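You operate a simulated robot arm through the tools that you are given. There is no shell and no other tool.

You run a simulated robot arm. Do the job below in one go: nothing can be reset, and whatever is moved stays where it is left.

TASK
Run the table at 20 Hz with the steel sensor in the black ring and the meter on.
Fine: afterwards switch the meter off and put the sensor back in the black cup.

Only the result counts: the job must be done as asked and must still hold three seconds after the hand-in. Knocking over, shifting, dropping, spilling or breaking anything else fails it.

THE ROBOT
A 7-joint arm with a two-finger parallel gripper, fixed in place. Base frame: the origin is on the floor under the middle of its stand, x ahead of it, y to its left, z up; the work surface is at about z = 800. Readings come in mm, rad, newtons and seconds.
It reaches about 1479 mm from its shoulder. Its first joint turns from -2.897 to 2.897 rad. Payload 4.4 kg.
The tool frame sits at the grasp point between the pads (the TCP): z along the fingers, y along the line on which they close. The tips reach 23 mm beyond it. The gripper opens to 94 mm. The fingers are 38 mm wide and 10 mm thick; the gripper's body (54 by 96 mm) begins 39 mm behind the TCP.
Orientation is that of the tool frame in the base frame, as a unit quaternion [x, y, z, w]. With the fingers straight down and closing along the base's y, the tool's x points along the base's -x, its y along +y and its z along -z.

THE INTERFACE
- The arm moves only by the tool move_arm. Its argument "targets" is a list of rows, each an object of numbers (a shift or turn left out is 0, a gripper value left out holds the last): "rx", "ry", "rz": the turn, a rotation vector about the tool's x, y, z in units of 5 degrees (1.0 is 5 degrees); "tx", "ty", "tz": the shift along the tool's x, y, z in units of 30 mm (1.0 is 30 mm); "grip": the finger opening in m, from 0 to 0.094. In form: [{"rx": .., "ry": .., "rz": .., "tx": .., "ty": .., "tz": .., "grip": ..}, ...]. A call has 1 to 20 rows; each row shifts and turns the commanded pose from where the row before left it, along the tool's axes as they then stand. A call with a number of a shift or a turn outside -1 to 1 is refused whole. A row lasts 0.2 s, in which the tool goes at most 50 mm and 0.15 rad; a call with a longer step from one row to the next is refused whole, and so is a gripper value outside its range. Where a pose cannot be reached the arm comes as near as it can. A force on the tool above 90 N (or 10 N above the force at the start of the call, whichever is more), or a blocked arm, ends the call early, and 0.2 s more pass. Each finger travels about 72 mm/s and halts on what it meets, pressing with about 23 N; the grip force reading is that of the motor and also rises with nothing between the fingers. The clock runs only during rows and for 0.2 s after the last one: add rows that do not move to give the fingers time. The reply holds the time, the measured pose of the TCP, the force on the tool along the base axes, the opening and the grip force, in the units named above and with some noise, with the torque about the TCP (base axes, N m) and any sound that the robot's microphone picked up.
- Cameras (640 x 400 px; columns grow to the right, rows downward): "scene" is fixed at [49.6, -652.3, 1615.9]; the picture's right is [0.86, -0.50, 0.00], its down [-0.20, -0.35, -0.92] and it looks along [0.46, 0.79, -0.40] (base axes); focal length 334 px, centre (320, 200). "wrist" rides on the gripper at [86, 16, -74] in the tool frame; the picture's right is [-0.18, 0.98, 0.00], its down [-0.58, -0.11, -0.81] and it looks along [-0.79, -0.15, 0.59] (tool axes); focal length 243 px, centre (320, 200).
- capture(camera): a new picture of that camera. No time passes.
- locate(camera, pixels): for up to 12 pixels [column, row] of the newest picture of that camera ("zoom" is the newest enlarged one), the place [x, y, z] in the base frame of the surface seen there, good to about 2 mm. No time passes.
- enlarge(camera, box): a new picture of the part [left, top, right, bottom] of that camera's present view, enlarged. No time passes.
- close_job(): hands the job in; it is judged then, once.

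Unless the task says otherwise, let go and move clear before handing in.

The tools are called after "Emit:" by a JSON object that holds its "method" and its "body". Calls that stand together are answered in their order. move_arm: Moves the arm, as the interface text tells. Its arguments: {"type":"object","properties":{"targets":{"type":"array","items":{"type":"object","properties":{"rx":{"type":"number"},"ry":{"type":"number"},"rz":{"type":"number"},"tx":{"type":"number"},"ty":{"type":"number"},"tz":{"type":"number"},"grip":{"type":"number"}}}}},"required":["targets"]} The other tools are called the same way: capture (camera) takes a picture; locate (camera, pixels) gives the place of the surface under pixels of a picture; enlarge (camera, box) takes an enlarged picture of a part of a camera's view; close_job () hands the job in.

At the start:

```text
time_s: 0.0
position: [697.2, 237.6, 1393.7]
tcp_rot: [-0.001, 1.0, 0.0, 0.0]
ft_force: [-0.2, 1.0, 0.0]
wrist_torque: [0.0, 0.0, -0.01]
gripper_width: 93.9
grip_force: 0.0
```

scene: 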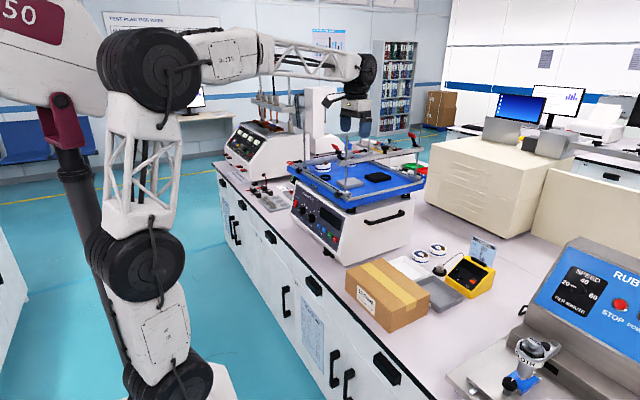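
wrist: 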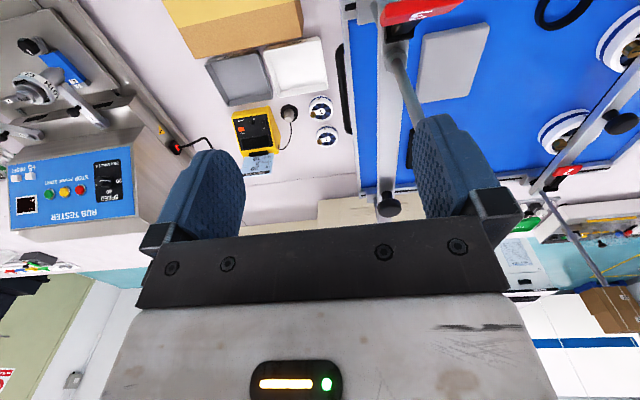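

The scene shows a shaker table (blue platform around 360,185) and a yellow meter near (468,273). I'll enlarge those regions to see the details.

Emit:
{"method": "enlarge", "body": {"camera": "scene", "box": [280, 130, 440, 260]}}

Emit:
{"method": "enlarge", "body": {"camera": "scene", "box": [380, 220, 520, 320]}}

Emit:
{"method": "enlarge", "body": {"camera": "wrist", "box": [200, 0, 640, 240]}}

```text
3.08 times, centred on (360, 195) of scene
```

zoom: 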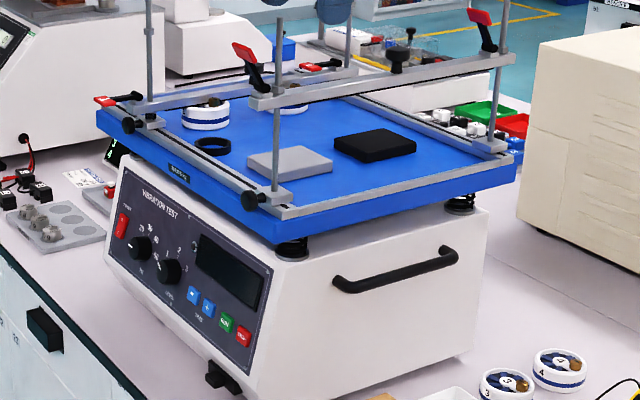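

```text
4.00 times, centred on (450, 270) of scene
```

zoom: 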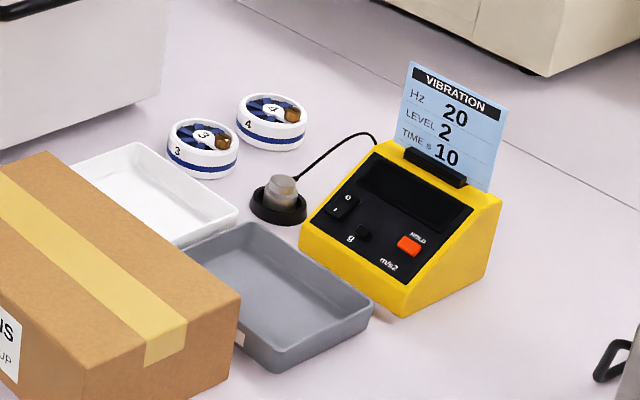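

```text
1.45 times, centred on (420, 120) of wrist
```

zoom: 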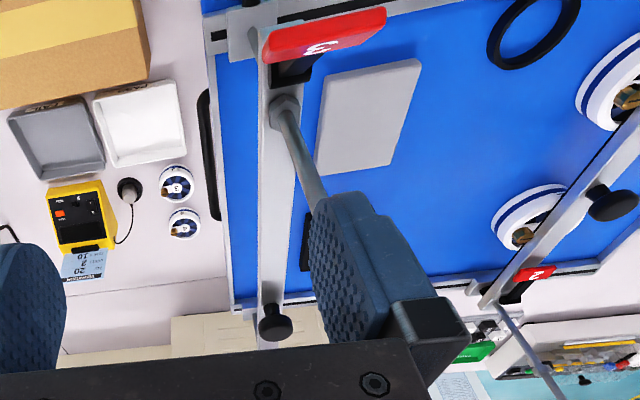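

The panel sits around (325,220) in the scene and the sensor in its cup at about (438,270). I'll locate the key points.

Emit:
{"method": "enlarge", "body": {"camera": "scene", "box": [284, 170, 354, 260]}}

Emit:
{"method": "locate", "body": {"camera": "scene", "pixels": [[310, 187], [315, 192], [322, 199], [340, 216], [294, 184], [333, 166], [374, 177], [353, 183], [308, 165], [344, 227], [358, 265], [295, 200]]}}

Emit:
{"method": "locate", "body": {"camera": "wrist", "pixels": [[560, 10], [290, 112], [250, 135], [320, 105], [450, 60], [325, 135], [240, 75], [300, 65], [570, 130], [390, 205]]}}

```text
4.44 times, centred on (319, 215) of scene
```

zoom: 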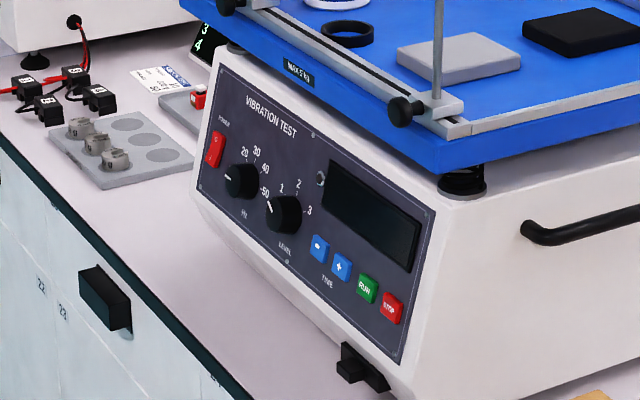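

```text
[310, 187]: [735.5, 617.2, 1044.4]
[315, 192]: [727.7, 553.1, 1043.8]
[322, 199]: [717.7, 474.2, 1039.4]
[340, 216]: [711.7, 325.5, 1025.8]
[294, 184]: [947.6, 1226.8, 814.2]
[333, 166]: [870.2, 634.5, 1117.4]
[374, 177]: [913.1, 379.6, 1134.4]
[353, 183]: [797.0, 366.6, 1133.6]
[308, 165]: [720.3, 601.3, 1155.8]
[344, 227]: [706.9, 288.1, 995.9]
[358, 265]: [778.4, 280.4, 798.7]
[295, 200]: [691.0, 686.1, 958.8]
```

```text
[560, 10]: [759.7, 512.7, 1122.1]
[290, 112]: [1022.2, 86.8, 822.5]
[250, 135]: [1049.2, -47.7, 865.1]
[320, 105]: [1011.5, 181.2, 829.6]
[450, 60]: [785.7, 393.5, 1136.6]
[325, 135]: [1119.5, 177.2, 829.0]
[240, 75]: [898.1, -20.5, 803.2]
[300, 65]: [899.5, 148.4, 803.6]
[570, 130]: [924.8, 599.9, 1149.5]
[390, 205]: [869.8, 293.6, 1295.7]
```

The panel shows POWER rocker, Hz knob, LEVEL knob, TIME -/+ and RUN/STOP. I'll locate these precisely on a tighter zoom.

Emit:
{"method": "enlarge", "body": {"camera": "scene", "box": [300, 180, 350, 250]}}

Emit:
{"method": "capture", "body": {"camera": "wrist"}}

```text
5.71 times, centred on (325, 215) of scene
```

zoom: 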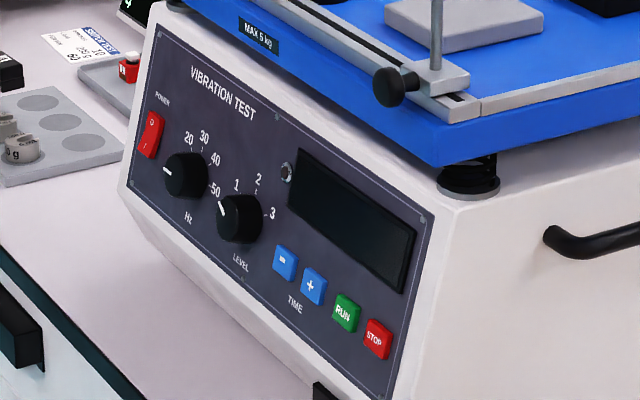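

```text
taken
```

wrist: 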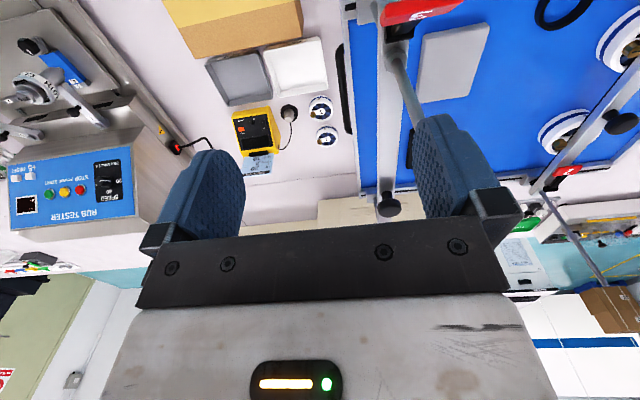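

I'll locate the panel controls in this zoom, and then also the meter and the sensor parts.

Emit:
{"method": "locate", "body": {"camera": "zoom", "pixels": [[152, 125], [148, 145], [186, 175], [168, 171], [189, 138], [215, 190], [240, 218], [221, 208], [236, 185], [272, 213], [285, 262], [376, 340]]}}

Emit:
{"method": "locate", "body": {"camera": "zoom", "pixels": [[150, 30], [130, 190], [430, 220], [400, 390], [313, 285], [346, 313], [204, 138], [215, 158], [258, 179], [280, 140], [240, 280], [160, 100]]}}

Emit:
{"method": "enlarge", "body": {"camera": "scene", "box": [420, 230, 500, 300]}}

```text
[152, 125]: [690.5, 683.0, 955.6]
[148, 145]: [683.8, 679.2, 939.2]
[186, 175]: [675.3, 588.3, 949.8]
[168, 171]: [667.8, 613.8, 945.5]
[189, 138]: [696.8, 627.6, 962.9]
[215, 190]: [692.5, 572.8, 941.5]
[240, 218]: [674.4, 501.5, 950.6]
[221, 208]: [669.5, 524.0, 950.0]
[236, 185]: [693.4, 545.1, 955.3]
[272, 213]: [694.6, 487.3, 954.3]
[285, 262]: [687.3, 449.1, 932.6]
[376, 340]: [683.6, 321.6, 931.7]
```

```text
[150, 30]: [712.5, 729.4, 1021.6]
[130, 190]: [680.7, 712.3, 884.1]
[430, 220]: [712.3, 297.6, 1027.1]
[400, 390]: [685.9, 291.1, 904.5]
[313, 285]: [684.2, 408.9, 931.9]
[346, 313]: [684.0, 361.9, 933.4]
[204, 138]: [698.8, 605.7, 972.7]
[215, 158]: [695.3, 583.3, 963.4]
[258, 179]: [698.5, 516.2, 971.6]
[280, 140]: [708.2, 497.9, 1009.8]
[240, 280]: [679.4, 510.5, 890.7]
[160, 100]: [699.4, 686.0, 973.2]
```

```text
5.71 times, centred on (460, 265) of scene
```

zoom: 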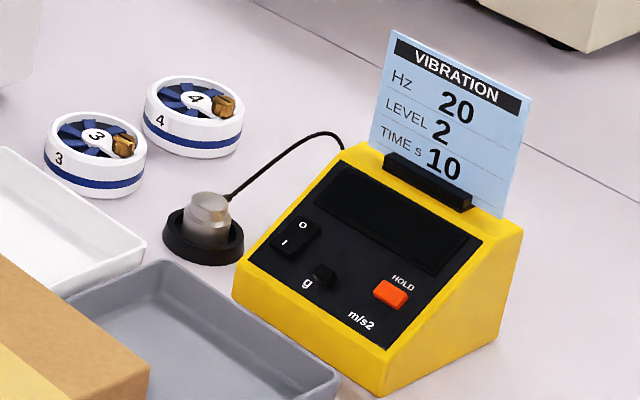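

The panel leans back slightly (x 679→712 from z 890→1021), with controls in a row at about z 930–960. I'll back the arm away from the bench to view the panel with the wrist camera.

Emit:
{"method": "move_arm", "body": {"targets": [{"tx": 1}, {"tx": 1}, {"tx": 1}, {"tx": 1}, {"tx": 0.9, "ty": 0.9, "tz": 0.8}, {"tx": 0.9, "ty": 0.9, "tz": 0.8}, {"tx": 0.9, "ty": 0.9, "tz": 0.8}, {"tx": 0.9, "ty": 0.9, "tz": 0.8}, {"tx": 0.9, "ty": 0.9, "tz": 0.8}, {"tx": 0.9, "ty": 0.9, "tz": 0.8}, {"ty": 0.9, "tz": 0.8}, {"ty": 0.9, "tz": 0.8}, {"ty": 0.9, "tz": 0.8}, {"ty": 0.9, "tz": 0.8}]}}

Emit:
{"method": "capture", "body": {"camera": "wrist"}}

Emit:
{"method": "capture", "body": {"camera": "scene"}}

```text
time_s: 3.0
position: [414.8, 508.6, 1151.8]
tcp_rot: [0.0, 1.0, 0.001, 0.001]
ft_force: [0.2, -0.1, 0.3]
wrist_torque: [-0.02, -0.01, 0.0]
gripper_width: 94.2
grip_force: 0.0
```

```text
taken
```

wrist: 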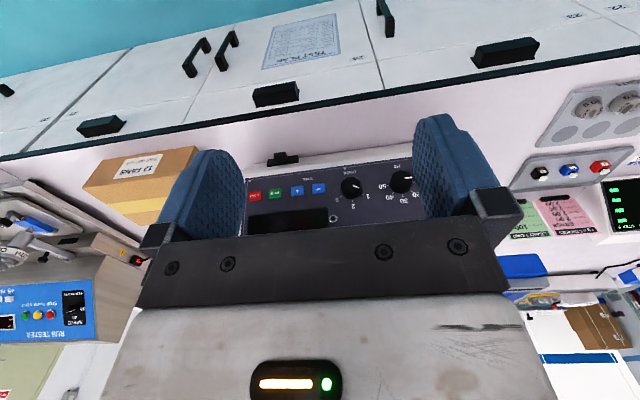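

```text
taken
```

scene: 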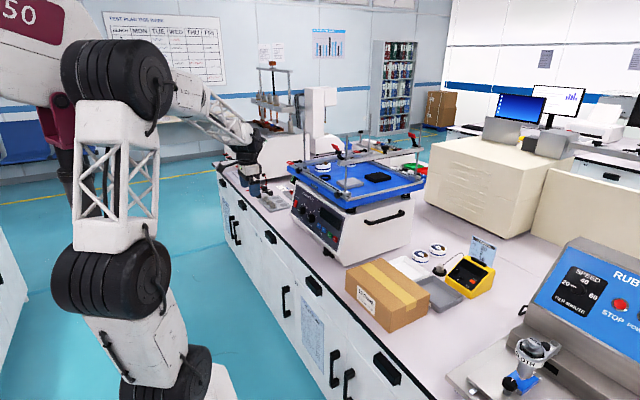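

The panel is now visible between the fingers at wrist (240–420, 150–230). I'll enlarge it.

Emit:
{"method": "enlarge", "body": {"camera": "wrist", "box": [230, 140, 430, 240]}}

Emit:
{"method": "enlarge", "body": {"camera": "scene", "box": [300, 185, 330, 215]}}

```text
3.20 times, centred on (330, 190) of wrist
```

zoom: 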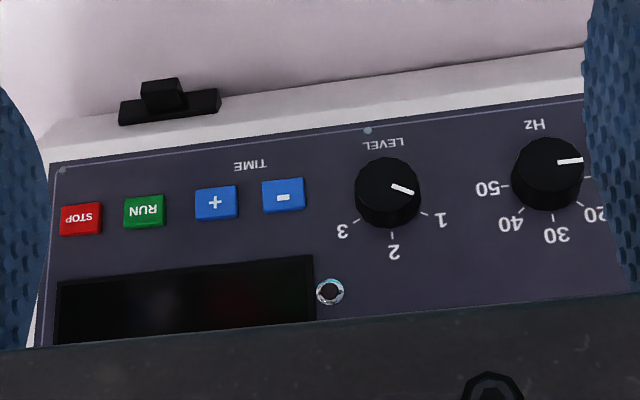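

```text
13.33 times, centred on (315, 200) of scene
```

zoom: 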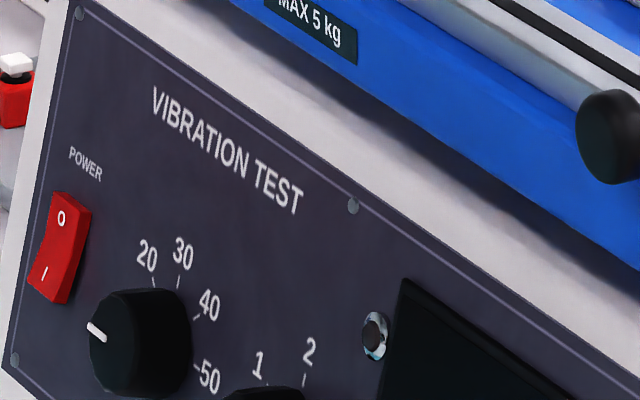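

The Hz pointer stands left of 20, the LEVEL pointer on 1, and the display is dark. I'll turn the gripper to point horizontally at the panel.

Emit:
{"method": "move_arm", "body": {"targets": [{"ry": -1}, {"ry": -1}, {"ry": -1}, {"ry": -1}, {"ry": -1}, {"ry": -1}, {"ry": -1}, {"ry": -1}, {"ry": -1}, {"ry": -1}, {"ry": -1}, {"ry": -1}, {"ry": -1}, {"ry": -1}, {"ry": -1}, {"ry": -0.2}]}}

Emit:
{"method": "capture", "body": {"camera": "wrist"}}

Emit:
{"method": "capture", "body": {"camera": "scene"}}

```text
time_s: 6.4
position: [415.1, 508.0, 1152.2]
tcp_rot: [0.0, 0.787, 0.0, 0.617]
ft_force: [0.2, -0.3, 0.2]
wrist_torque: [0.01, -0.02, 0.01]
gripper_width: 93.8
grip_force: 0.1
```

```text
taken
```

wrist: 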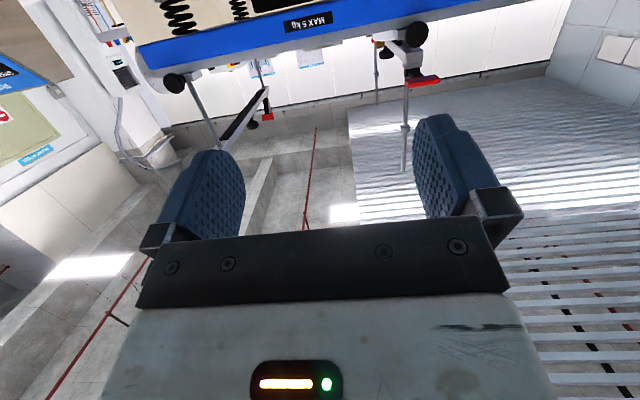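

```text
taken
```

scene: 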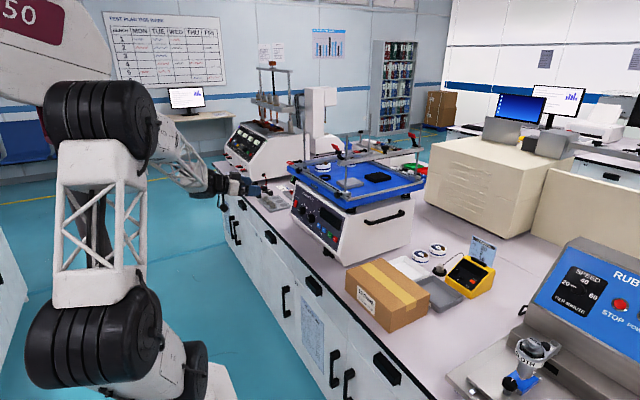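

The arm reaches this pose well. For a clear look at the panel, I'll use an intermediate tilt and move closer.

Emit:
{"method": "move_arm", "body": {"targets": [{"ry": 1}, {"ry": 1}, {"ry": 1}, {"ry": 1}, {"ry": 1}, {"ry": 1}, {"ry": 1}, {"ry": 1}, {"ry": 1}, {"ry": 1}, {"ry": 1}, {"ry": 0.2}, {"tx": -0.11, "ty": 0.58, "tz": 0.886}, {"tx": -0.11, "ty": 0.58, "tz": 0.886}, {"tx": -0.11, "ty": 0.58, "tz": 0.886}, {"tx": -0.11, "ty": 0.58, "tz": 0.886}, {"tx": -0.11, "ty": 0.58, "tz": 0.886}, {"tx": -0.11, "ty": 0.58, "tz": 0.886}, {"tx": -0.11, "ty": 0.58, "tz": 0.886}]}}

Emit:
{"method": "enlarge", "body": {"camera": "wrist", "box": [220, 100, 440, 240]}}

```text
time_s: 10.4
position: [500.7, 629.1, 987.2]
tcp_rot: [0.0, 0.985, 0.0, 0.174]
ft_force: [0.8, -0.7, -0.2]
wrist_torque: [-0.05, 0.04, 0.02]
gripper_width: 93.9
grip_force: 0.1
```

```text
2.86 times, centred on (330, 170) of wrist
```

zoom: 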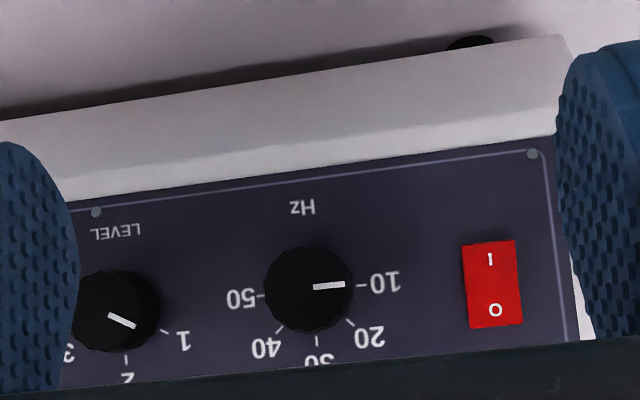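

The Hz pointer is on 10 (tick at zoom (360,287)), 20 lies 45° clockwise; LEVEL is on 1. I'll locate knobs, ticks and the rocker.

Emit:
{"method": "locate", "body": {"camera": "zoom", "pixels": [[306, 288], [362, 286], [349, 322], [316, 342], [281, 329], [264, 295], [490, 258], [496, 310], [463, 285], [520, 280], [108, 314], [166, 332]]}}

Emit:
{"method": "locate", "body": {"camera": "zoom", "pixels": [[306, 252], [270, 290], [345, 275], [300, 320], [126, 358], [110, 272], [155, 300], [300, 180], [500, 170], [400, 340], [420, 200], [97, 213]]}}

```text
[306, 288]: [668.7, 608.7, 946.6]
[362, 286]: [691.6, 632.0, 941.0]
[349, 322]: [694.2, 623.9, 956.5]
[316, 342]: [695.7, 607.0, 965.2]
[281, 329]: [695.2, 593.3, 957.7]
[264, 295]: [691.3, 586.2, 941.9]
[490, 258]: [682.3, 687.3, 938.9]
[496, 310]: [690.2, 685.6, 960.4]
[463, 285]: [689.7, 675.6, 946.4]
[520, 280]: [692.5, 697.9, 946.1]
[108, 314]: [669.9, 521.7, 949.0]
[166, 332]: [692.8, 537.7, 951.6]
```

```text
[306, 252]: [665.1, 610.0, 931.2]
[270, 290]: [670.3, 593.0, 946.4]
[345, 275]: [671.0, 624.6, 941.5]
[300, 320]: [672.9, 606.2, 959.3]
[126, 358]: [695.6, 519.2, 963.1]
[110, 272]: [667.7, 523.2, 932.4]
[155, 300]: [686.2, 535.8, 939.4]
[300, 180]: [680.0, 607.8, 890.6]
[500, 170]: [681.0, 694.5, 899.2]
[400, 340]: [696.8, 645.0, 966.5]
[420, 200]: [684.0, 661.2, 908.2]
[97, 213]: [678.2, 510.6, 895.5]
```

Knob axis for Hz is at y≈609, z≈941 on the panel; the rocker's "I" half is the lower one at (682, 687, 935). I'll turn perpendicular to the panel, close the fingers and come in front of the rocker.

Emit:
{"method": "move_arm", "body": {"targets": [{"ry": -1, "grip": 0.0}, {"ry": -1}, {"ry": -1}, {"ry": -1}, {"ry": -1}, {"ry": -1}, {"ry": -1}, {"ry": -1}, {"ry": -1}, {"ry": -1}, {"ry": -1}, {"ry": -0.2}, {"tx": 0.1, "ty": 0.48, "tz": 0.9}, {"tx": 0.1, "ty": 0.48, "tz": 0.9}, {"tx": 0.1, "ty": 0.48, "tz": 0.9}, {"tx": 0.1, "ty": 0.49, "tz": 0.9}, {}]}}

Emit:
{"method": "capture", "body": {"camera": "wrist"}}

Emit:
{"method": "capture", "body": {"camera": "scene"}}

```text
time_s: 14.0
position: [603.7, 687.6, 945.9]
tcp_rot: [0.0, 0.788, 0.0, 0.615]
ft_force: [-0.6, 0.2, -0.2]
wrist_torque: [0.03, 0.05, -0.01]
gripper_width: 0.3
grip_force: 22.6
```

```text
taken
```

wrist: 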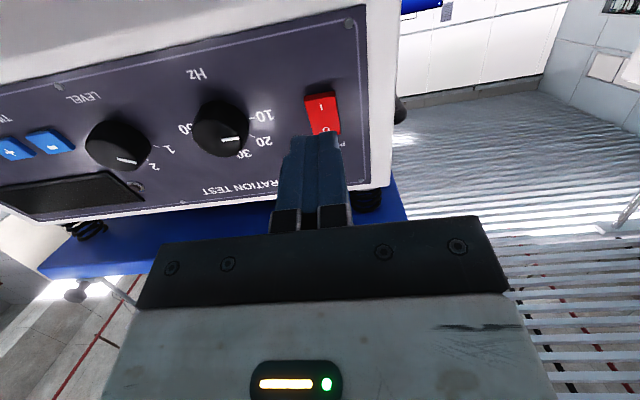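

```text
taken
```

scene: 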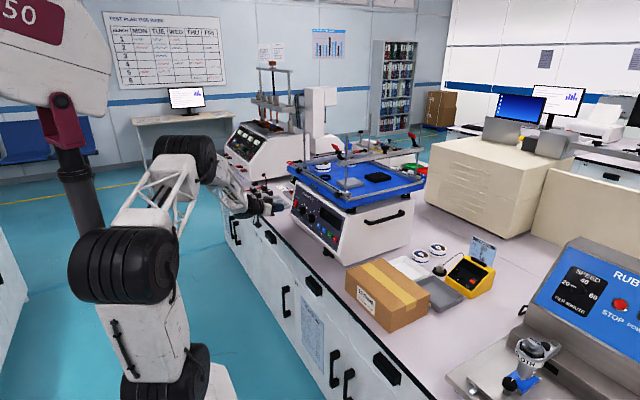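

The closed fingertips aim at the rocker (wrist (320,110)), the I half being further out in the picture. I'll approach to just before contact.

Emit:
{"method": "move_arm", "body": {"targets": [{"tx": -0.07, "tz": 0.6}, {"tz": 0.6}, {"tz": 0.5}, {}]}}

Emit:
{"method": "enlarge", "body": {"camera": "wrist", "box": [240, 60, 400, 200]}}

```text
time_s: 15.0
position: [652.9, 686.0, 936.3]
tcp_rot: [-0.001, 0.788, 0.001, 0.615]
ft_force: [-0.2, 0.9, -0.7]
wrist_torque: [-0.03, 0.02, -0.03]
gripper_width: 0.0
grip_force: 23.4
```

```text
2.86 times, centred on (320, 130) of wrist
```

zoom: 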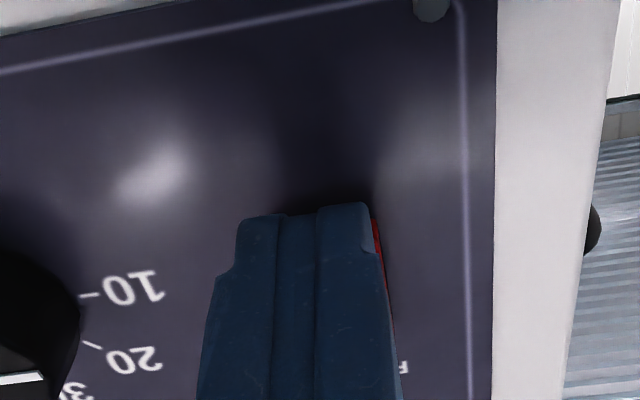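

Tips are about 7 mm short of the rocker and no force yet. I'll press in small steps.

Emit:
{"method": "move_arm", "body": {"targets": [{"tz": 0.1}, {"tz": 0.1}, {"tz": 0.07}, {"tz": 0.07}]}}

```text
time_s: 16.0
position: [658.4, 688.0, 934.6]
tcp_rot: [-0.001, 0.788, 0.0, 0.616]
ft_force: [-31.7, -9.4, 9.9]
wrist_torque: [0.22, -0.67, -0.26]
gripper_width: 0.0
grip_force: 23.1
stopped in row 4: the force on the tool passed its limit at 106 N (the readings are from after the stop); the commanded pose is now the measured one
```

Contact came at tip x≈681 with a force spike. I'll check whether the rocker has switched.

Emit:
{"method": "enlarge", "body": {"camera": "scene", "box": [290, 180, 350, 240]}}

Emit:
{"method": "enlarge", "body": {"camera": "wrist", "box": [240, 60, 400, 200]}}

```text
6.67 times, centred on (320, 210) of scene
```

zoom: 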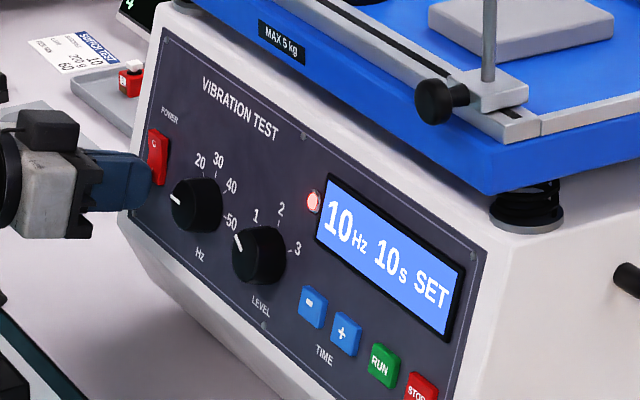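

```text
2.86 times, centred on (320, 130) of wrist
```

zoom: 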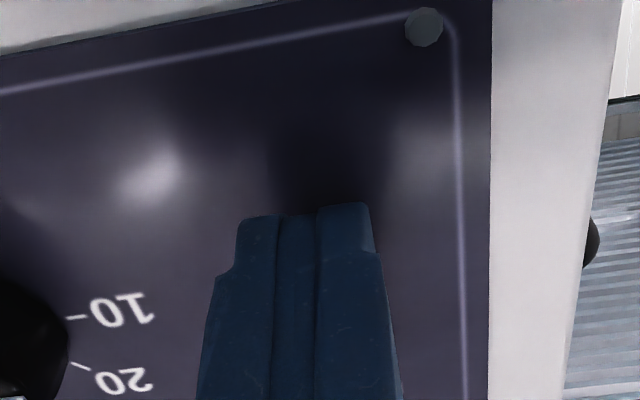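

The display now reads "10Hz 10s SET", so the power is on and the time is already 10 s. I'll retreat, open the fingers and line up with the Hz knob.

Emit:
{"method": "move_arm", "body": {"targets": [{"tz": -0.3}, {"tz": -0.85}, {"tz": -0.85}, {"ty": -0.88, "tx": -0.16, "grip": 0.06}, {"ty": -0.88, "tx": -0.16}, {"ty": -0.88, "tx": -0.16, "tz": 0.08}, {}, {}]}}

Emit:
{"method": "capture", "body": {"camera": "wrist"}}

Emit:
{"method": "enlarge", "body": {"camera": "scene", "box": [290, 180, 350, 240]}}

```text
time_s: 17.8
position: [607.4, 611.2, 961.5]
tcp_rot: [0.0, 0.789, 0.0, 0.615]
ft_force: [0.8, 0.1, 0.0]
wrist_torque: [0.0, 0.0, 0.0]
gripper_width: 59.9
grip_force: 0.0
```

```text
taken
```

wrist: 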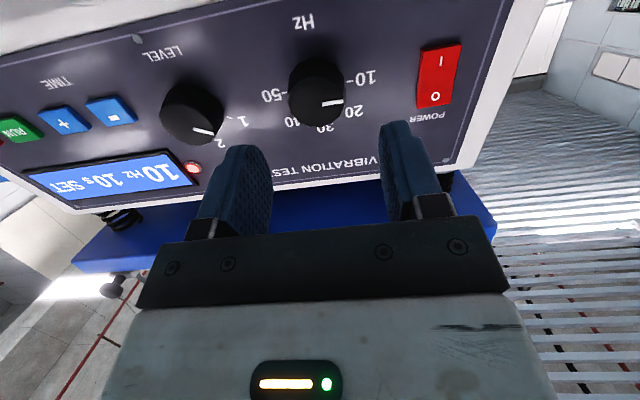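

```text
6.67 times, centred on (320, 210) of scene
```

zoom: 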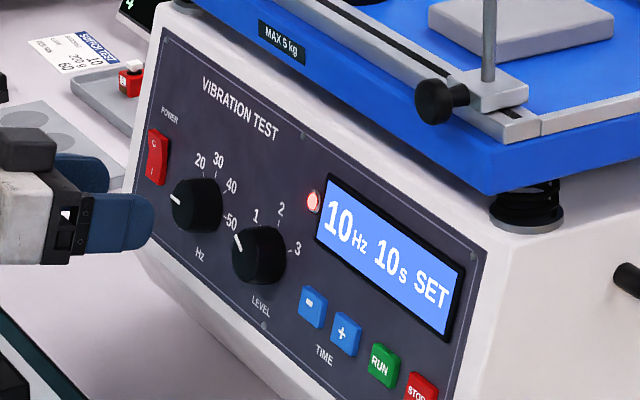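

The Hz knob sits ahead between the fingers at wrist (318,92). I'll verify its axis once more before approaching.

Emit:
{"method": "enlarge", "body": {"camera": "wrist", "box": [240, 40, 400, 150]}}

```text
3.64 times, centred on (320, 95) of wrist
```

zoom: 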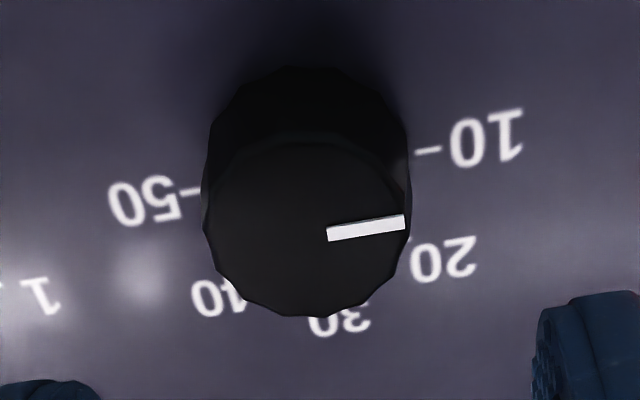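

Emit:
{"method": "locate", "body": {"camera": "zoom", "pixels": [[428, 149], [190, 190], [310, 230], [208, 232], [405, 205], [305, 310], [300, 150], [330, 233], [402, 222]]}}

```text
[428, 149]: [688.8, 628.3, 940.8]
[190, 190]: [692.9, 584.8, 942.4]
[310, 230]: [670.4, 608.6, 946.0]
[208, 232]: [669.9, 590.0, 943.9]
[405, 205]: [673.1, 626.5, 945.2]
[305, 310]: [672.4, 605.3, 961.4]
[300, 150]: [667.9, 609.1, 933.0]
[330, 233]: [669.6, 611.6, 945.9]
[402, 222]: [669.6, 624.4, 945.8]
```

Axis confirmed at y≈608; I'm 3 mm off, so I'll correct, advance 57 mm and close on the knob.

Emit:
{"method": "move_arm", "body": {"targets": [{"ty": -0.1, "tz": 0.6}, {"tz": 0.6}, {"tz": 0.5}, {"tz": 0.2}, {}, {"grip": 0.0}, {}, {}]}}

Emit:
{"method": "capture", "body": {"camera": "wrist"}}

Emit:
{"method": "enlarge", "body": {"camera": "scene", "box": [290, 180, 350, 240]}}

```text
time_s: 19.6
position: [663.0, 608.0, 949.0]
tcp_rot: [-0.001, 0.788, 0.0, 0.616]
ft_force: [14.4, 38.2, -3.9]
wrist_torque: [0.24, 0.07, 0.92]
gripper_width: 37.0
grip_force: 45.1
```

```text
taken
```

wrist: 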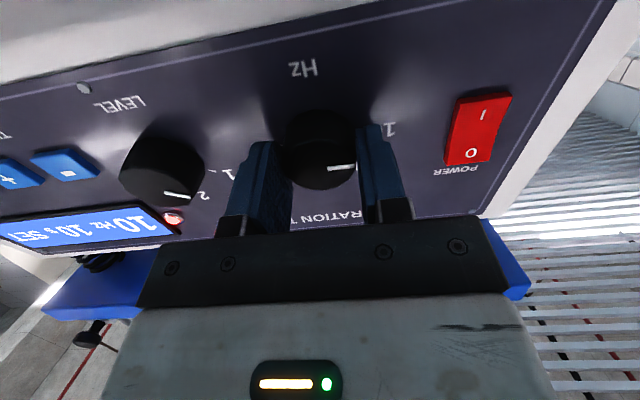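

```text
6.67 times, centred on (320, 210) of scene
```

zoom: 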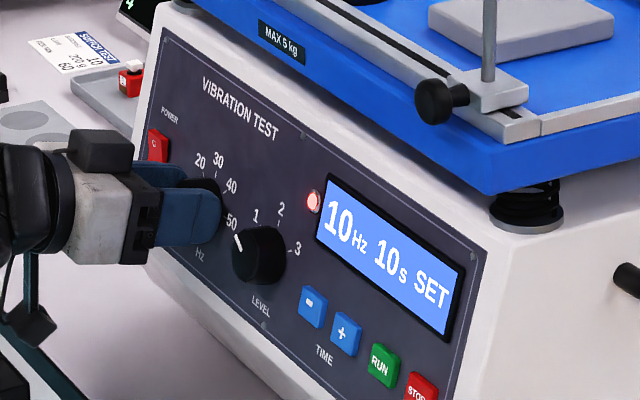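

Gripped at 37 mm, but a 38 N side force says I'm slightly off in y; I'll nudge +y to relieve it.

Emit:
{"method": "move_arm", "body": {"targets": [{"ty": 0.04}, {}]}}

```text
time_s: 20.2
position: [662.2, 608.2, 948.8]
tcp_rot: [0.0, 0.788, 0.0, 0.615]
ft_force: [2.4, 23.3, 4.9]
wrist_torque: [0.09, -0.12, 0.41]
gripper_width: 36.7
grip_force: 45.2
```

Force dropped to 23 N; one more nudge, then turn clockwise in steps (about 40° first) to read the display.

Emit:
{"method": "move_arm", "body": {"targets": [{"ty": 0.05}, {}, {"rz": 1}, {"rz": 1}, {"rz": 1}, {}]}}

Emit:
{"method": "enlarge", "body": {"camera": "scene", "box": [290, 180, 350, 240]}}

```text
time_s: 21.6
position: [662.5, 606.9, 948.4]
tcp_rot: [0.102, 0.781, 0.08, 0.611]
ft_force: [-13.4, -10.2, 15.5]
wrist_torque: [-0.03, -0.42, -0.26]
gripper_width: 36.8
grip_force: 44.9
```

```text
6.67 times, centred on (320, 210) of scene
```

zoom: 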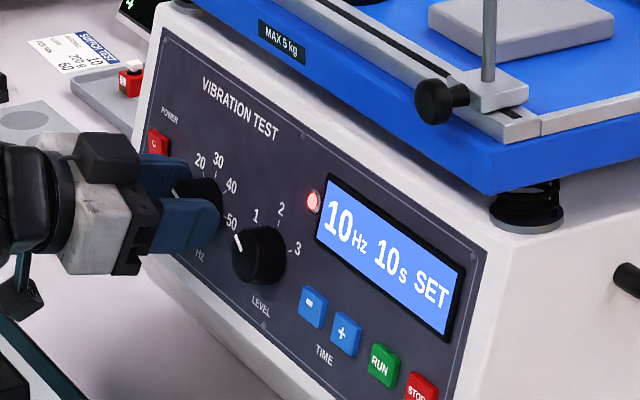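

Knob grip is holding after 15°; the display still says 10, likely with detents. I'll keep turning.

Emit:
{"method": "move_arm", "body": {"targets": [{"rz": 1}, {"rz": 1}, {"rz": 1}, {}]}}

Emit:
{"method": "enlarge", "body": {"camera": "scene", "box": [290, 180, 350, 240]}}

Emit:
{"method": "capture", "body": {"camera": "wrist"}}

```text
time_s: 22.6
position: [663.9, 607.8, 948.6]
tcp_rot: [0.203, 0.761, 0.159, 0.595]
ft_force: [-3.7, -26.0, 14.4]
wrist_torque: [-0.21, -0.65, -0.7]
gripper_width: 36.8
grip_force: 45.4
```

```text
6.67 times, centred on (320, 210) of scene
```

zoom: 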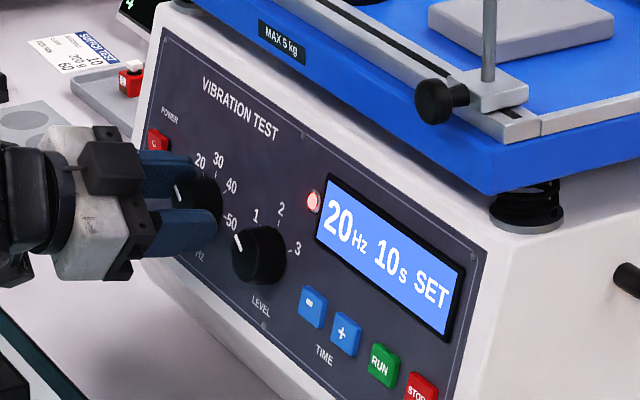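

```text
taken
```

wrist: 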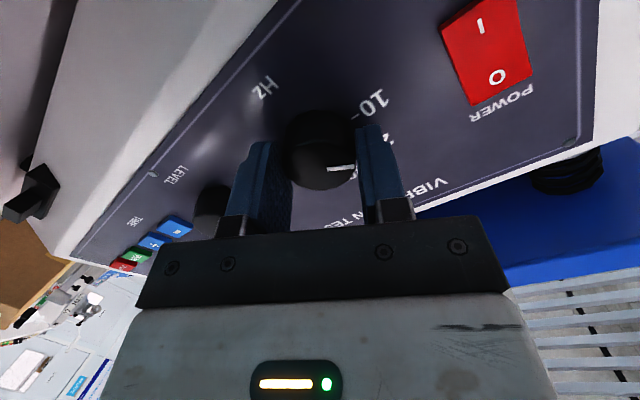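

The display now reads 20 Hz after 30°. I'll turn the remaining 15° to sit right on the 20 mark.

Emit:
{"method": "move_arm", "body": {"targets": [{"rz": 1}, {"rz": 1}, {"rz": 1}, {}]}}

Emit:
{"method": "enlarge", "body": {"camera": "scene", "box": [290, 180, 350, 240]}}

Emit:
{"method": "enlarge", "body": {"camera": "wrist", "box": [200, 60, 440, 240]}}

```text
time_s: 23.6
position: [662.9, 607.1, 948.3]
tcp_rot: [0.301, 0.729, 0.234, 0.569]
ft_force: [-8.0, -29.6, 4.8]
wrist_torque: [-0.19, -0.16, -0.72]
gripper_width: 36.8
grip_force: 44.8
```

```text
6.67 times, centred on (320, 210) of scene
```

zoom: 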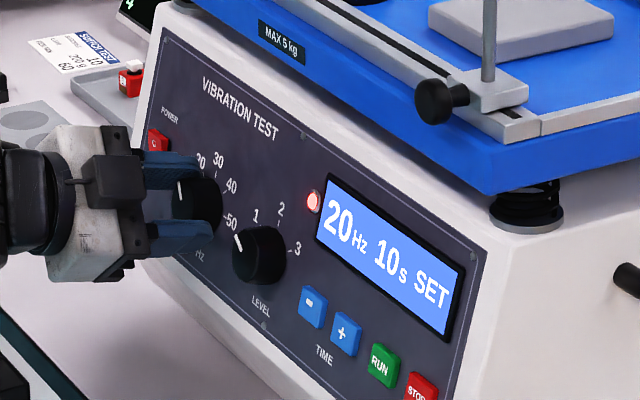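

```text
2.22 times, centred on (320, 150) of wrist
```

zoom: 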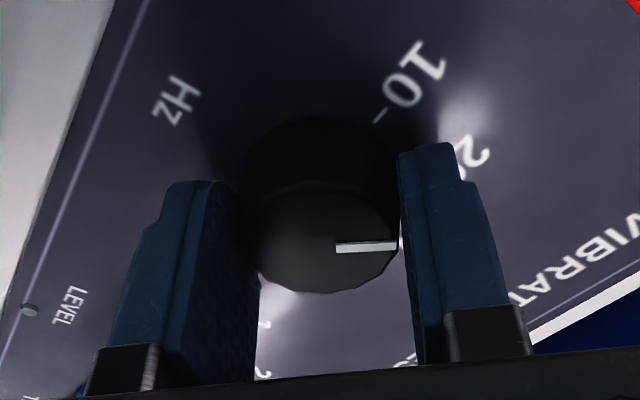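

The pointer now lies on the 20 mark and the display shows 20 Hz, 10 s; level wasn't part of the request so I leave it. I'll release, retreat and unwind the wrist.

Emit:
{"method": "move_arm", "body": {"targets": [{"grip": 0.06}, {}, {}, {"tz": -0.5}, {"tz": -0.8}, {"tz": -0.9}, {"rz": -1}, {"rz": -1}, {"rz": -1}, {"rz": -1}, {"rz": -1}, {"rz": -1}, {"rz": -1}, {"rz": -1}, {"rz": -1}, {}]}}

Emit:
{"method": "enlarge", "body": {"camera": "scene", "box": [290, 180, 350, 240]}}

Emit:
{"method": "capture", "body": {"camera": "wrist"}}

```text
time_s: 27.0
position: [599.2, 608.2, 964.5]
tcp_rot: [-0.001, 0.788, -0.001, 0.615]
ft_force: [0.4, -0.2, 0.5]
wrist_torque: [0.0, -0.02, 0.03]
gripper_width: 60.1
grip_force: 0.1
```

```text
6.67 times, centred on (320, 210) of scene
```

zoom: 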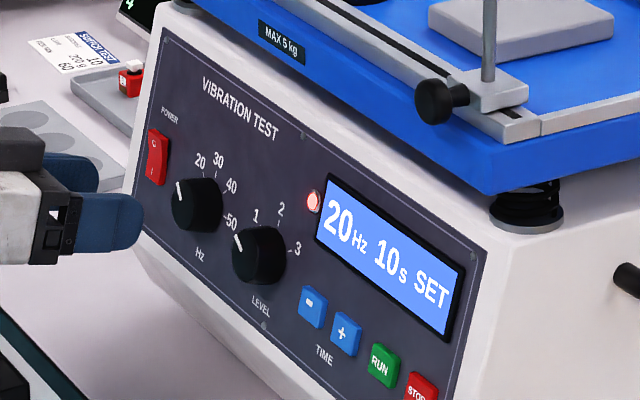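

```text
taken
```

wrist: 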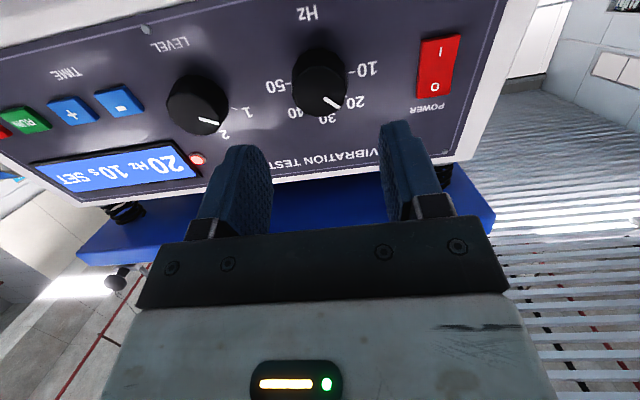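

20 Hz is set and the pointer confirms it. Now I'll back off, point the gripper down and rise to survey the platform and the sensor.

Emit:
{"method": "move_arm", "body": {"targets": [{"tz": -1}, {"tz": -1}, {"tz": -1}, {"ry": 1}, {"ry": 1}, {"ry": 1}, {"ry": 1}, {"ry": 1}, {"ry": 1}, {"ry": 1}, {"ry": 1}, {"ry": 1}, {"ry": 1}, {"ry": 1}, {"ry": 1}, {"ry": 1}, {"ry": 1}, {"ry": 1}, {"ry": 0.2}]}}

Emit:
{"method": "move_arm", "body": {"targets": [{"tz": -1}, {"tz": -1}, {"tz": -1}, {"tz": -1}, {"tz": -1}, {"tz": -1}, {"tz": -1}, {"tz": -1}, {"tz": -1}, {"tz": -1}, {"tz": -1}, {"tz": -1}, {"ty": -0.5}, {"ty": -0.5}, {"ty": -0.5}, {"ty": -0.5}]}}

Emit:
{"method": "capture", "body": {"camera": "wrist"}}

Emit:
{"method": "capture", "body": {"camera": "scene"}}

```text
time_s: 31.0
position: [511.2, 609.4, 986.0]
tcp_rot: [0.0, 1.0, -0.001, -0.001]
ft_force: [-0.8, 0.4, 0.2]
wrist_torque: [-0.04, 0.01, 0.0]
gripper_width: 60.2
grip_force: 0.0
```

```text
time_s: 34.4
position: [511.1, 548.6, 1345.6]
tcp_rot: [0.0, 1.0, -0.001, 0.0]
ft_force: [0.4, 0.0, -1.0]
wrist_torque: [0.0, 0.01, 0.02]
gripper_width: 60.1
grip_force: 0.0
```

```text
taken
```

wrist: 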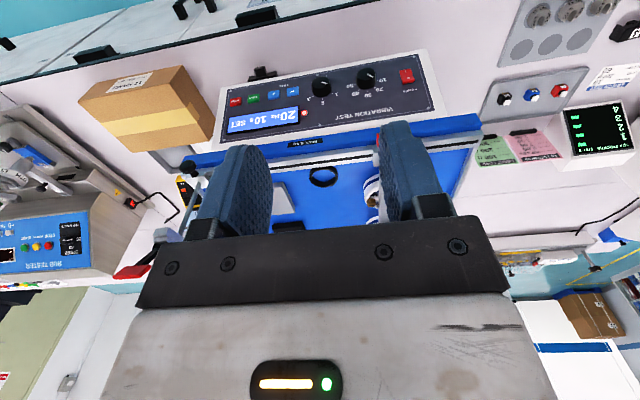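

```text
taken
```

scene: 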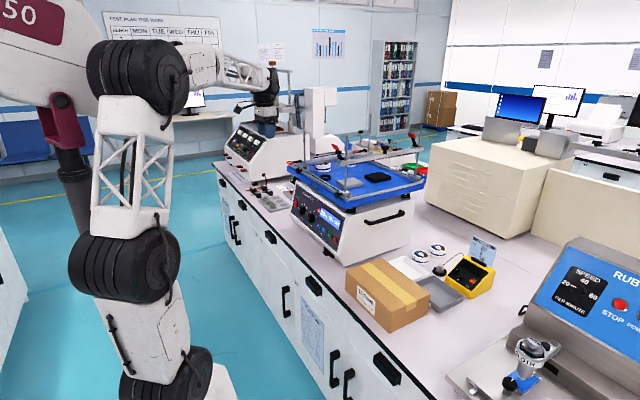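

The ring is visible on the platform at wrist (323,176). I'll zoom in on the platform from both cameras.

Emit:
{"method": "enlarge", "body": {"camera": "scene", "box": [284, 130, 430, 220]}}

Emit:
{"method": "enlarge", "body": {"camera": "wrist", "box": [250, 120, 400, 220]}}

```text
4.38 times, centred on (357, 175) of scene
```

zoom: 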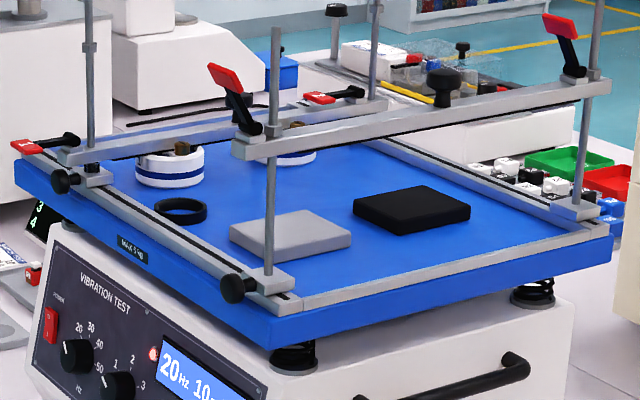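

```text
4.00 times, centred on (325, 170) of wrist
```

zoom: 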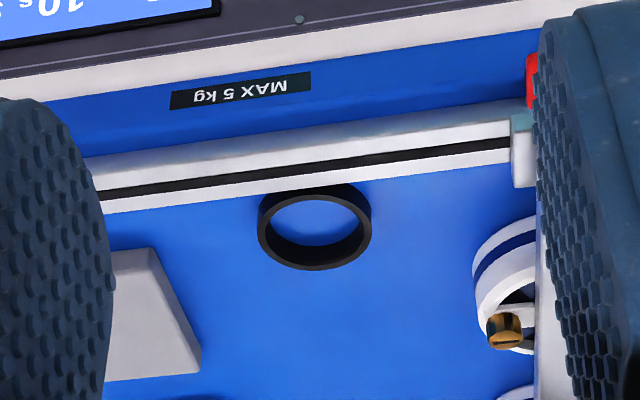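

I'll locate the ring rim, posts, bars and pads.

Emit:
{"method": "locate", "body": {"camera": "zoom", "pixels": [[265, 228], [315, 186], [368, 230], [310, 270], [315, 230], [275, 200], [355, 200], [505, 330], [480, 280], [525, 70], [150, 330], [530, 150]]}}

Emit:
{"method": "enlarge", "body": {"camera": "scene", "box": [285, 130, 365, 215]}}

```text
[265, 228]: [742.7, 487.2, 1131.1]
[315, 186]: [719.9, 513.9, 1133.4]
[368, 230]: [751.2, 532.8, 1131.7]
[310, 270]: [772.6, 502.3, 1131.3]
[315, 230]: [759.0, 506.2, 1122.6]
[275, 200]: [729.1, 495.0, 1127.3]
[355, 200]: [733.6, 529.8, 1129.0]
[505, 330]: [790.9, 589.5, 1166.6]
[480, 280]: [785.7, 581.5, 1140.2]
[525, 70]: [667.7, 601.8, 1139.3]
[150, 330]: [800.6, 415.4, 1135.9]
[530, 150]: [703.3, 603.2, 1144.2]
```

```text
4.71 times, centred on (325, 172) of scene
```

zoom: 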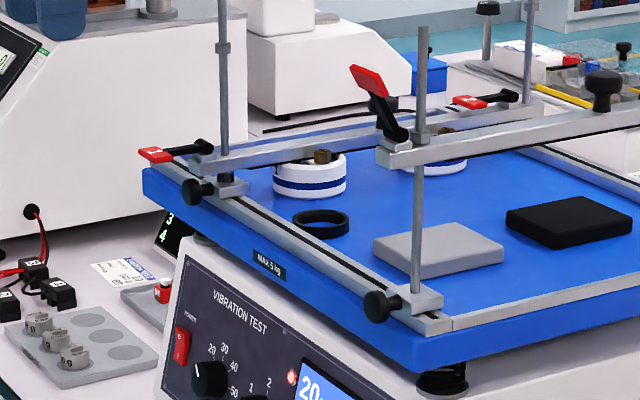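

Ring center ≈ (747, 510), top z≈1131. Now locate the bars/posts in this scene zoom.

Emit:
{"method": "locate", "body": {"camera": "zoom", "pixels": [[225, 165], [222, 80], [200, 150], [205, 165], [500, 115], [417, 240], [420, 60], [395, 155], [385, 160], [370, 80], [600, 75], [160, 153]]}}

Emit:
{"method": "locate", "body": {"camera": "zoom", "pixels": [[320, 215], [320, 235], [296, 225], [346, 225], [310, 175], [322, 153], [440, 250], [570, 220], [235, 190], [430, 300], [250, 215], [605, 100]]}}

```text
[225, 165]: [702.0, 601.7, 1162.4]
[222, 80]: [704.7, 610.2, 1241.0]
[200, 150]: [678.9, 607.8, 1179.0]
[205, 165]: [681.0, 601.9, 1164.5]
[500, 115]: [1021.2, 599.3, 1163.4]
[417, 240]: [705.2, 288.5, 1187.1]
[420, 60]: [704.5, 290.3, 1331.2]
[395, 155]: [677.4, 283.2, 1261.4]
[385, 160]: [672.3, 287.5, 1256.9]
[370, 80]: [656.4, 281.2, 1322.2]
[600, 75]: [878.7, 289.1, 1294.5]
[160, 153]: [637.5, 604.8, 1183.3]
```

```text
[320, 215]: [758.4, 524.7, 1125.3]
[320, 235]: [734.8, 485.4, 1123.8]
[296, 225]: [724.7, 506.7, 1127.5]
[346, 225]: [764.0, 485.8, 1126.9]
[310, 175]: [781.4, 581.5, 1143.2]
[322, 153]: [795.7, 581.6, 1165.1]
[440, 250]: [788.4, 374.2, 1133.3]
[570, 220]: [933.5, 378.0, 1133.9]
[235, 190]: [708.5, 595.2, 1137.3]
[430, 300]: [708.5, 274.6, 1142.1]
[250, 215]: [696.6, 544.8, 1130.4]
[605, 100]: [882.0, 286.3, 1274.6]
```

Bars sit at y≈605 (z≈1165–1180) and y≈286 (z≈1257–1275), leaving the ring reachable from above. Now I'll locate the sensor, cup and meter.

Emit:
{"method": "enlarge", "body": {"camera": "scene", "box": [425, 240, 495, 300]}}

```text
6.67 times, centred on (460, 270) of scene
```

zoom: 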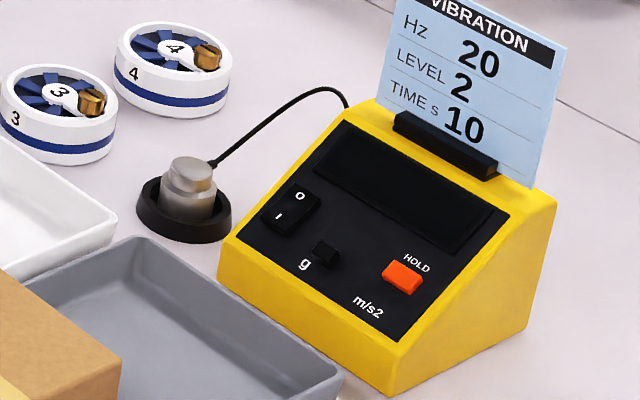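

Emit:
{"method": "locate", "body": {"camera": "zoom", "pixels": [[190, 170], [190, 205], [165, 180], [217, 180], [139, 205], [232, 210], [183, 240], [212, 163], [345, 105], [295, 198], [281, 215], [326, 252]]}}

Emit:
{"method": "locate", "body": {"camera": "zoom", "pixels": [[290, 95], [263, 215], [320, 205], [400, 275], [440, 100], [230, 250], [385, 370], [520, 300], [545, 200], [340, 120], [400, 330], [445, 145]]}}

```text
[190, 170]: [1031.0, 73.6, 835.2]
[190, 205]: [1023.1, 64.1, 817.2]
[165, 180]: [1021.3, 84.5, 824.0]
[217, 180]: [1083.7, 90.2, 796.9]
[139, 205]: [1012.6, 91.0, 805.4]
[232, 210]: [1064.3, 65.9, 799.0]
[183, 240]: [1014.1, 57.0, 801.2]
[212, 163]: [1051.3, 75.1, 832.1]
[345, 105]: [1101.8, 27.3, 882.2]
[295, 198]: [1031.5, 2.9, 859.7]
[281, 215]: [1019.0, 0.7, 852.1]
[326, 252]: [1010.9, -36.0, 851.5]
```

```text
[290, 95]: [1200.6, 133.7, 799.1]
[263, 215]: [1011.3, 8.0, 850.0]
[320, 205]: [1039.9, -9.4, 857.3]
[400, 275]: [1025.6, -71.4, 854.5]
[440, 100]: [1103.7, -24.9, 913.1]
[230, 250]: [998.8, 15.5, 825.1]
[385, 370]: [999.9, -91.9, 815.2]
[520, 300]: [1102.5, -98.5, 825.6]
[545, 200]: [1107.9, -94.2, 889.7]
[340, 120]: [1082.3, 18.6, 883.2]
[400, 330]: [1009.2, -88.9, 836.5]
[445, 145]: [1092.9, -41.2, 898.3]
```

The sensor is centred near (1033, 74) with top z≈835, cable leaving its +x side toward the meter's back; the meter rocker "I" half is at (1018, 1, 852). I'll travel around the front to above the sensor.

Emit:
{"method": "move_arm", "body": {"targets": [{"ty": -0.98}, {"ty": -0.98}, {"ty": -0.98}, {"ty": -0.98}, {"ty": -0.98}, {"ty": -0.98}, {"ty": -0.98}, {"ty": -0.98}, {"ty": -0.98}, {"ty": -0.98}, {"ty": -0.98}, {"ty": -0.98}, {"ty": -0.98}, {"ty": -0.98}, {"ty": -0.98}, {"ty": -0.98}]}}

Emit:
{"method": "move_arm", "body": {"targets": [{"tx": -1}, {"tx": -1}, {"tx": -1}, {"tx": -1}, {"tx": -1}, {"tx": -1}, {"tx": -1}, {"tx": -1}, {"tx": -1}, {"tx": -1}, {"tx": -1}, {"tx": -1, "tz": 1}, {"tx": -1, "tz": 1}, {"tx": -1, "tz": 1}, {"tx": -1, "tz": 1}, {"tz": 1}, {"tz": 1}, {"tz": 1}, {"tz": 1}]}}

Emit:
{"method": "capture", "body": {"camera": "wrist"}}

Emit:
{"method": "capture", "body": {"camera": "scene"}}

```text
time_s: 37.8
position: [511.1, 79.6, 1347.4]
tcp_rot: [0.0, 1.0, -0.001, 0.0]
ft_force: [-0.4, -1.2, -0.2]
wrist_torque: [-0.03, 0.0, -0.03]
gripper_width: 60.1
grip_force: 0.1
```

```text
time_s: 41.8
position: [961.1, 77.6, 1108.2]
tcp_rot: [-0.001, 1.0, -0.001, -0.001]
ft_force: [-0.5, 0.1, 1.0]
wrist_torque: [-0.01, 0.0, 0.06]
gripper_width: 60.1
grip_force: 0.0
```

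```text
taken
```

wrist: 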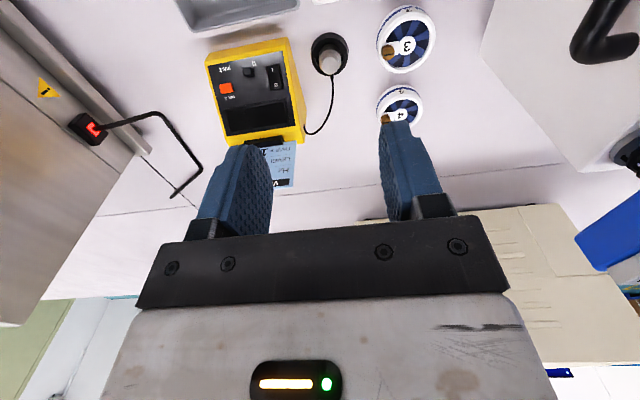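

```text
taken
```

scene: 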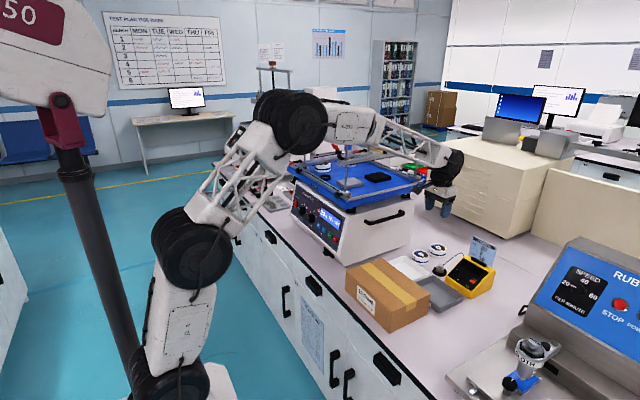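

The sensor is at wrist (329,58). I'll enlarge it and locate its parts.

Emit:
{"method": "enlarge", "body": {"camera": "wrist", "box": [200, 20, 360, 150]}}

```text
3.08 times, centred on (280, 85) of wrist
```

zoom: 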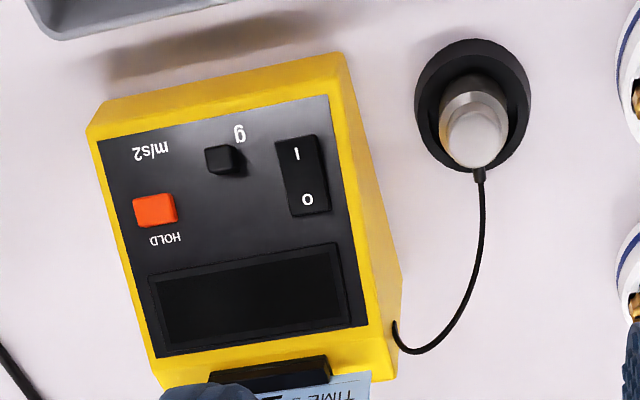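

Emit:
{"method": "locate", "body": {"camera": "zoom", "pixels": [[474, 140], [446, 135], [504, 135], [474, 165], [474, 110], [470, 78], [415, 100], [530, 100], [472, 42], [470, 90], [440, 110], [507, 105]]}}

Emit:
{"method": "locate", "body": {"camera": "zoom", "pixels": [[297, 155], [307, 200], [280, 140], [322, 140], [290, 214], [330, 205], [223, 158], [154, 208], [110, 150], [330, 105], [365, 320], [482, 176]]}}

```text
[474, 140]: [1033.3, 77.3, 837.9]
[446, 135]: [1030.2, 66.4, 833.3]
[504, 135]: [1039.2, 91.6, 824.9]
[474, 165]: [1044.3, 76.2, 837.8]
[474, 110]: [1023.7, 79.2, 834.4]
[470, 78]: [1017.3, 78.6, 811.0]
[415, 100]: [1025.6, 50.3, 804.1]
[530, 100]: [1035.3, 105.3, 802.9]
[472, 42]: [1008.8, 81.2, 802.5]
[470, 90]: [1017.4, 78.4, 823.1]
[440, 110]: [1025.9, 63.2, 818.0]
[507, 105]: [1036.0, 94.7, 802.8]
```

```text
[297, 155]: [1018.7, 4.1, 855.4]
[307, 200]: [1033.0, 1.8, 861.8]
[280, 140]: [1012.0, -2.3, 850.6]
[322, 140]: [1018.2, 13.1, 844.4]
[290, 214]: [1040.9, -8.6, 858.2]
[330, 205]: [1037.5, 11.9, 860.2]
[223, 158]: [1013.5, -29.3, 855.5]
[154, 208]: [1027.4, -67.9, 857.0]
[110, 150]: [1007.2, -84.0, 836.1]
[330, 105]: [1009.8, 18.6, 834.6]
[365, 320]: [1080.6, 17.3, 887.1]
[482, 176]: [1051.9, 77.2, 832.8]
```

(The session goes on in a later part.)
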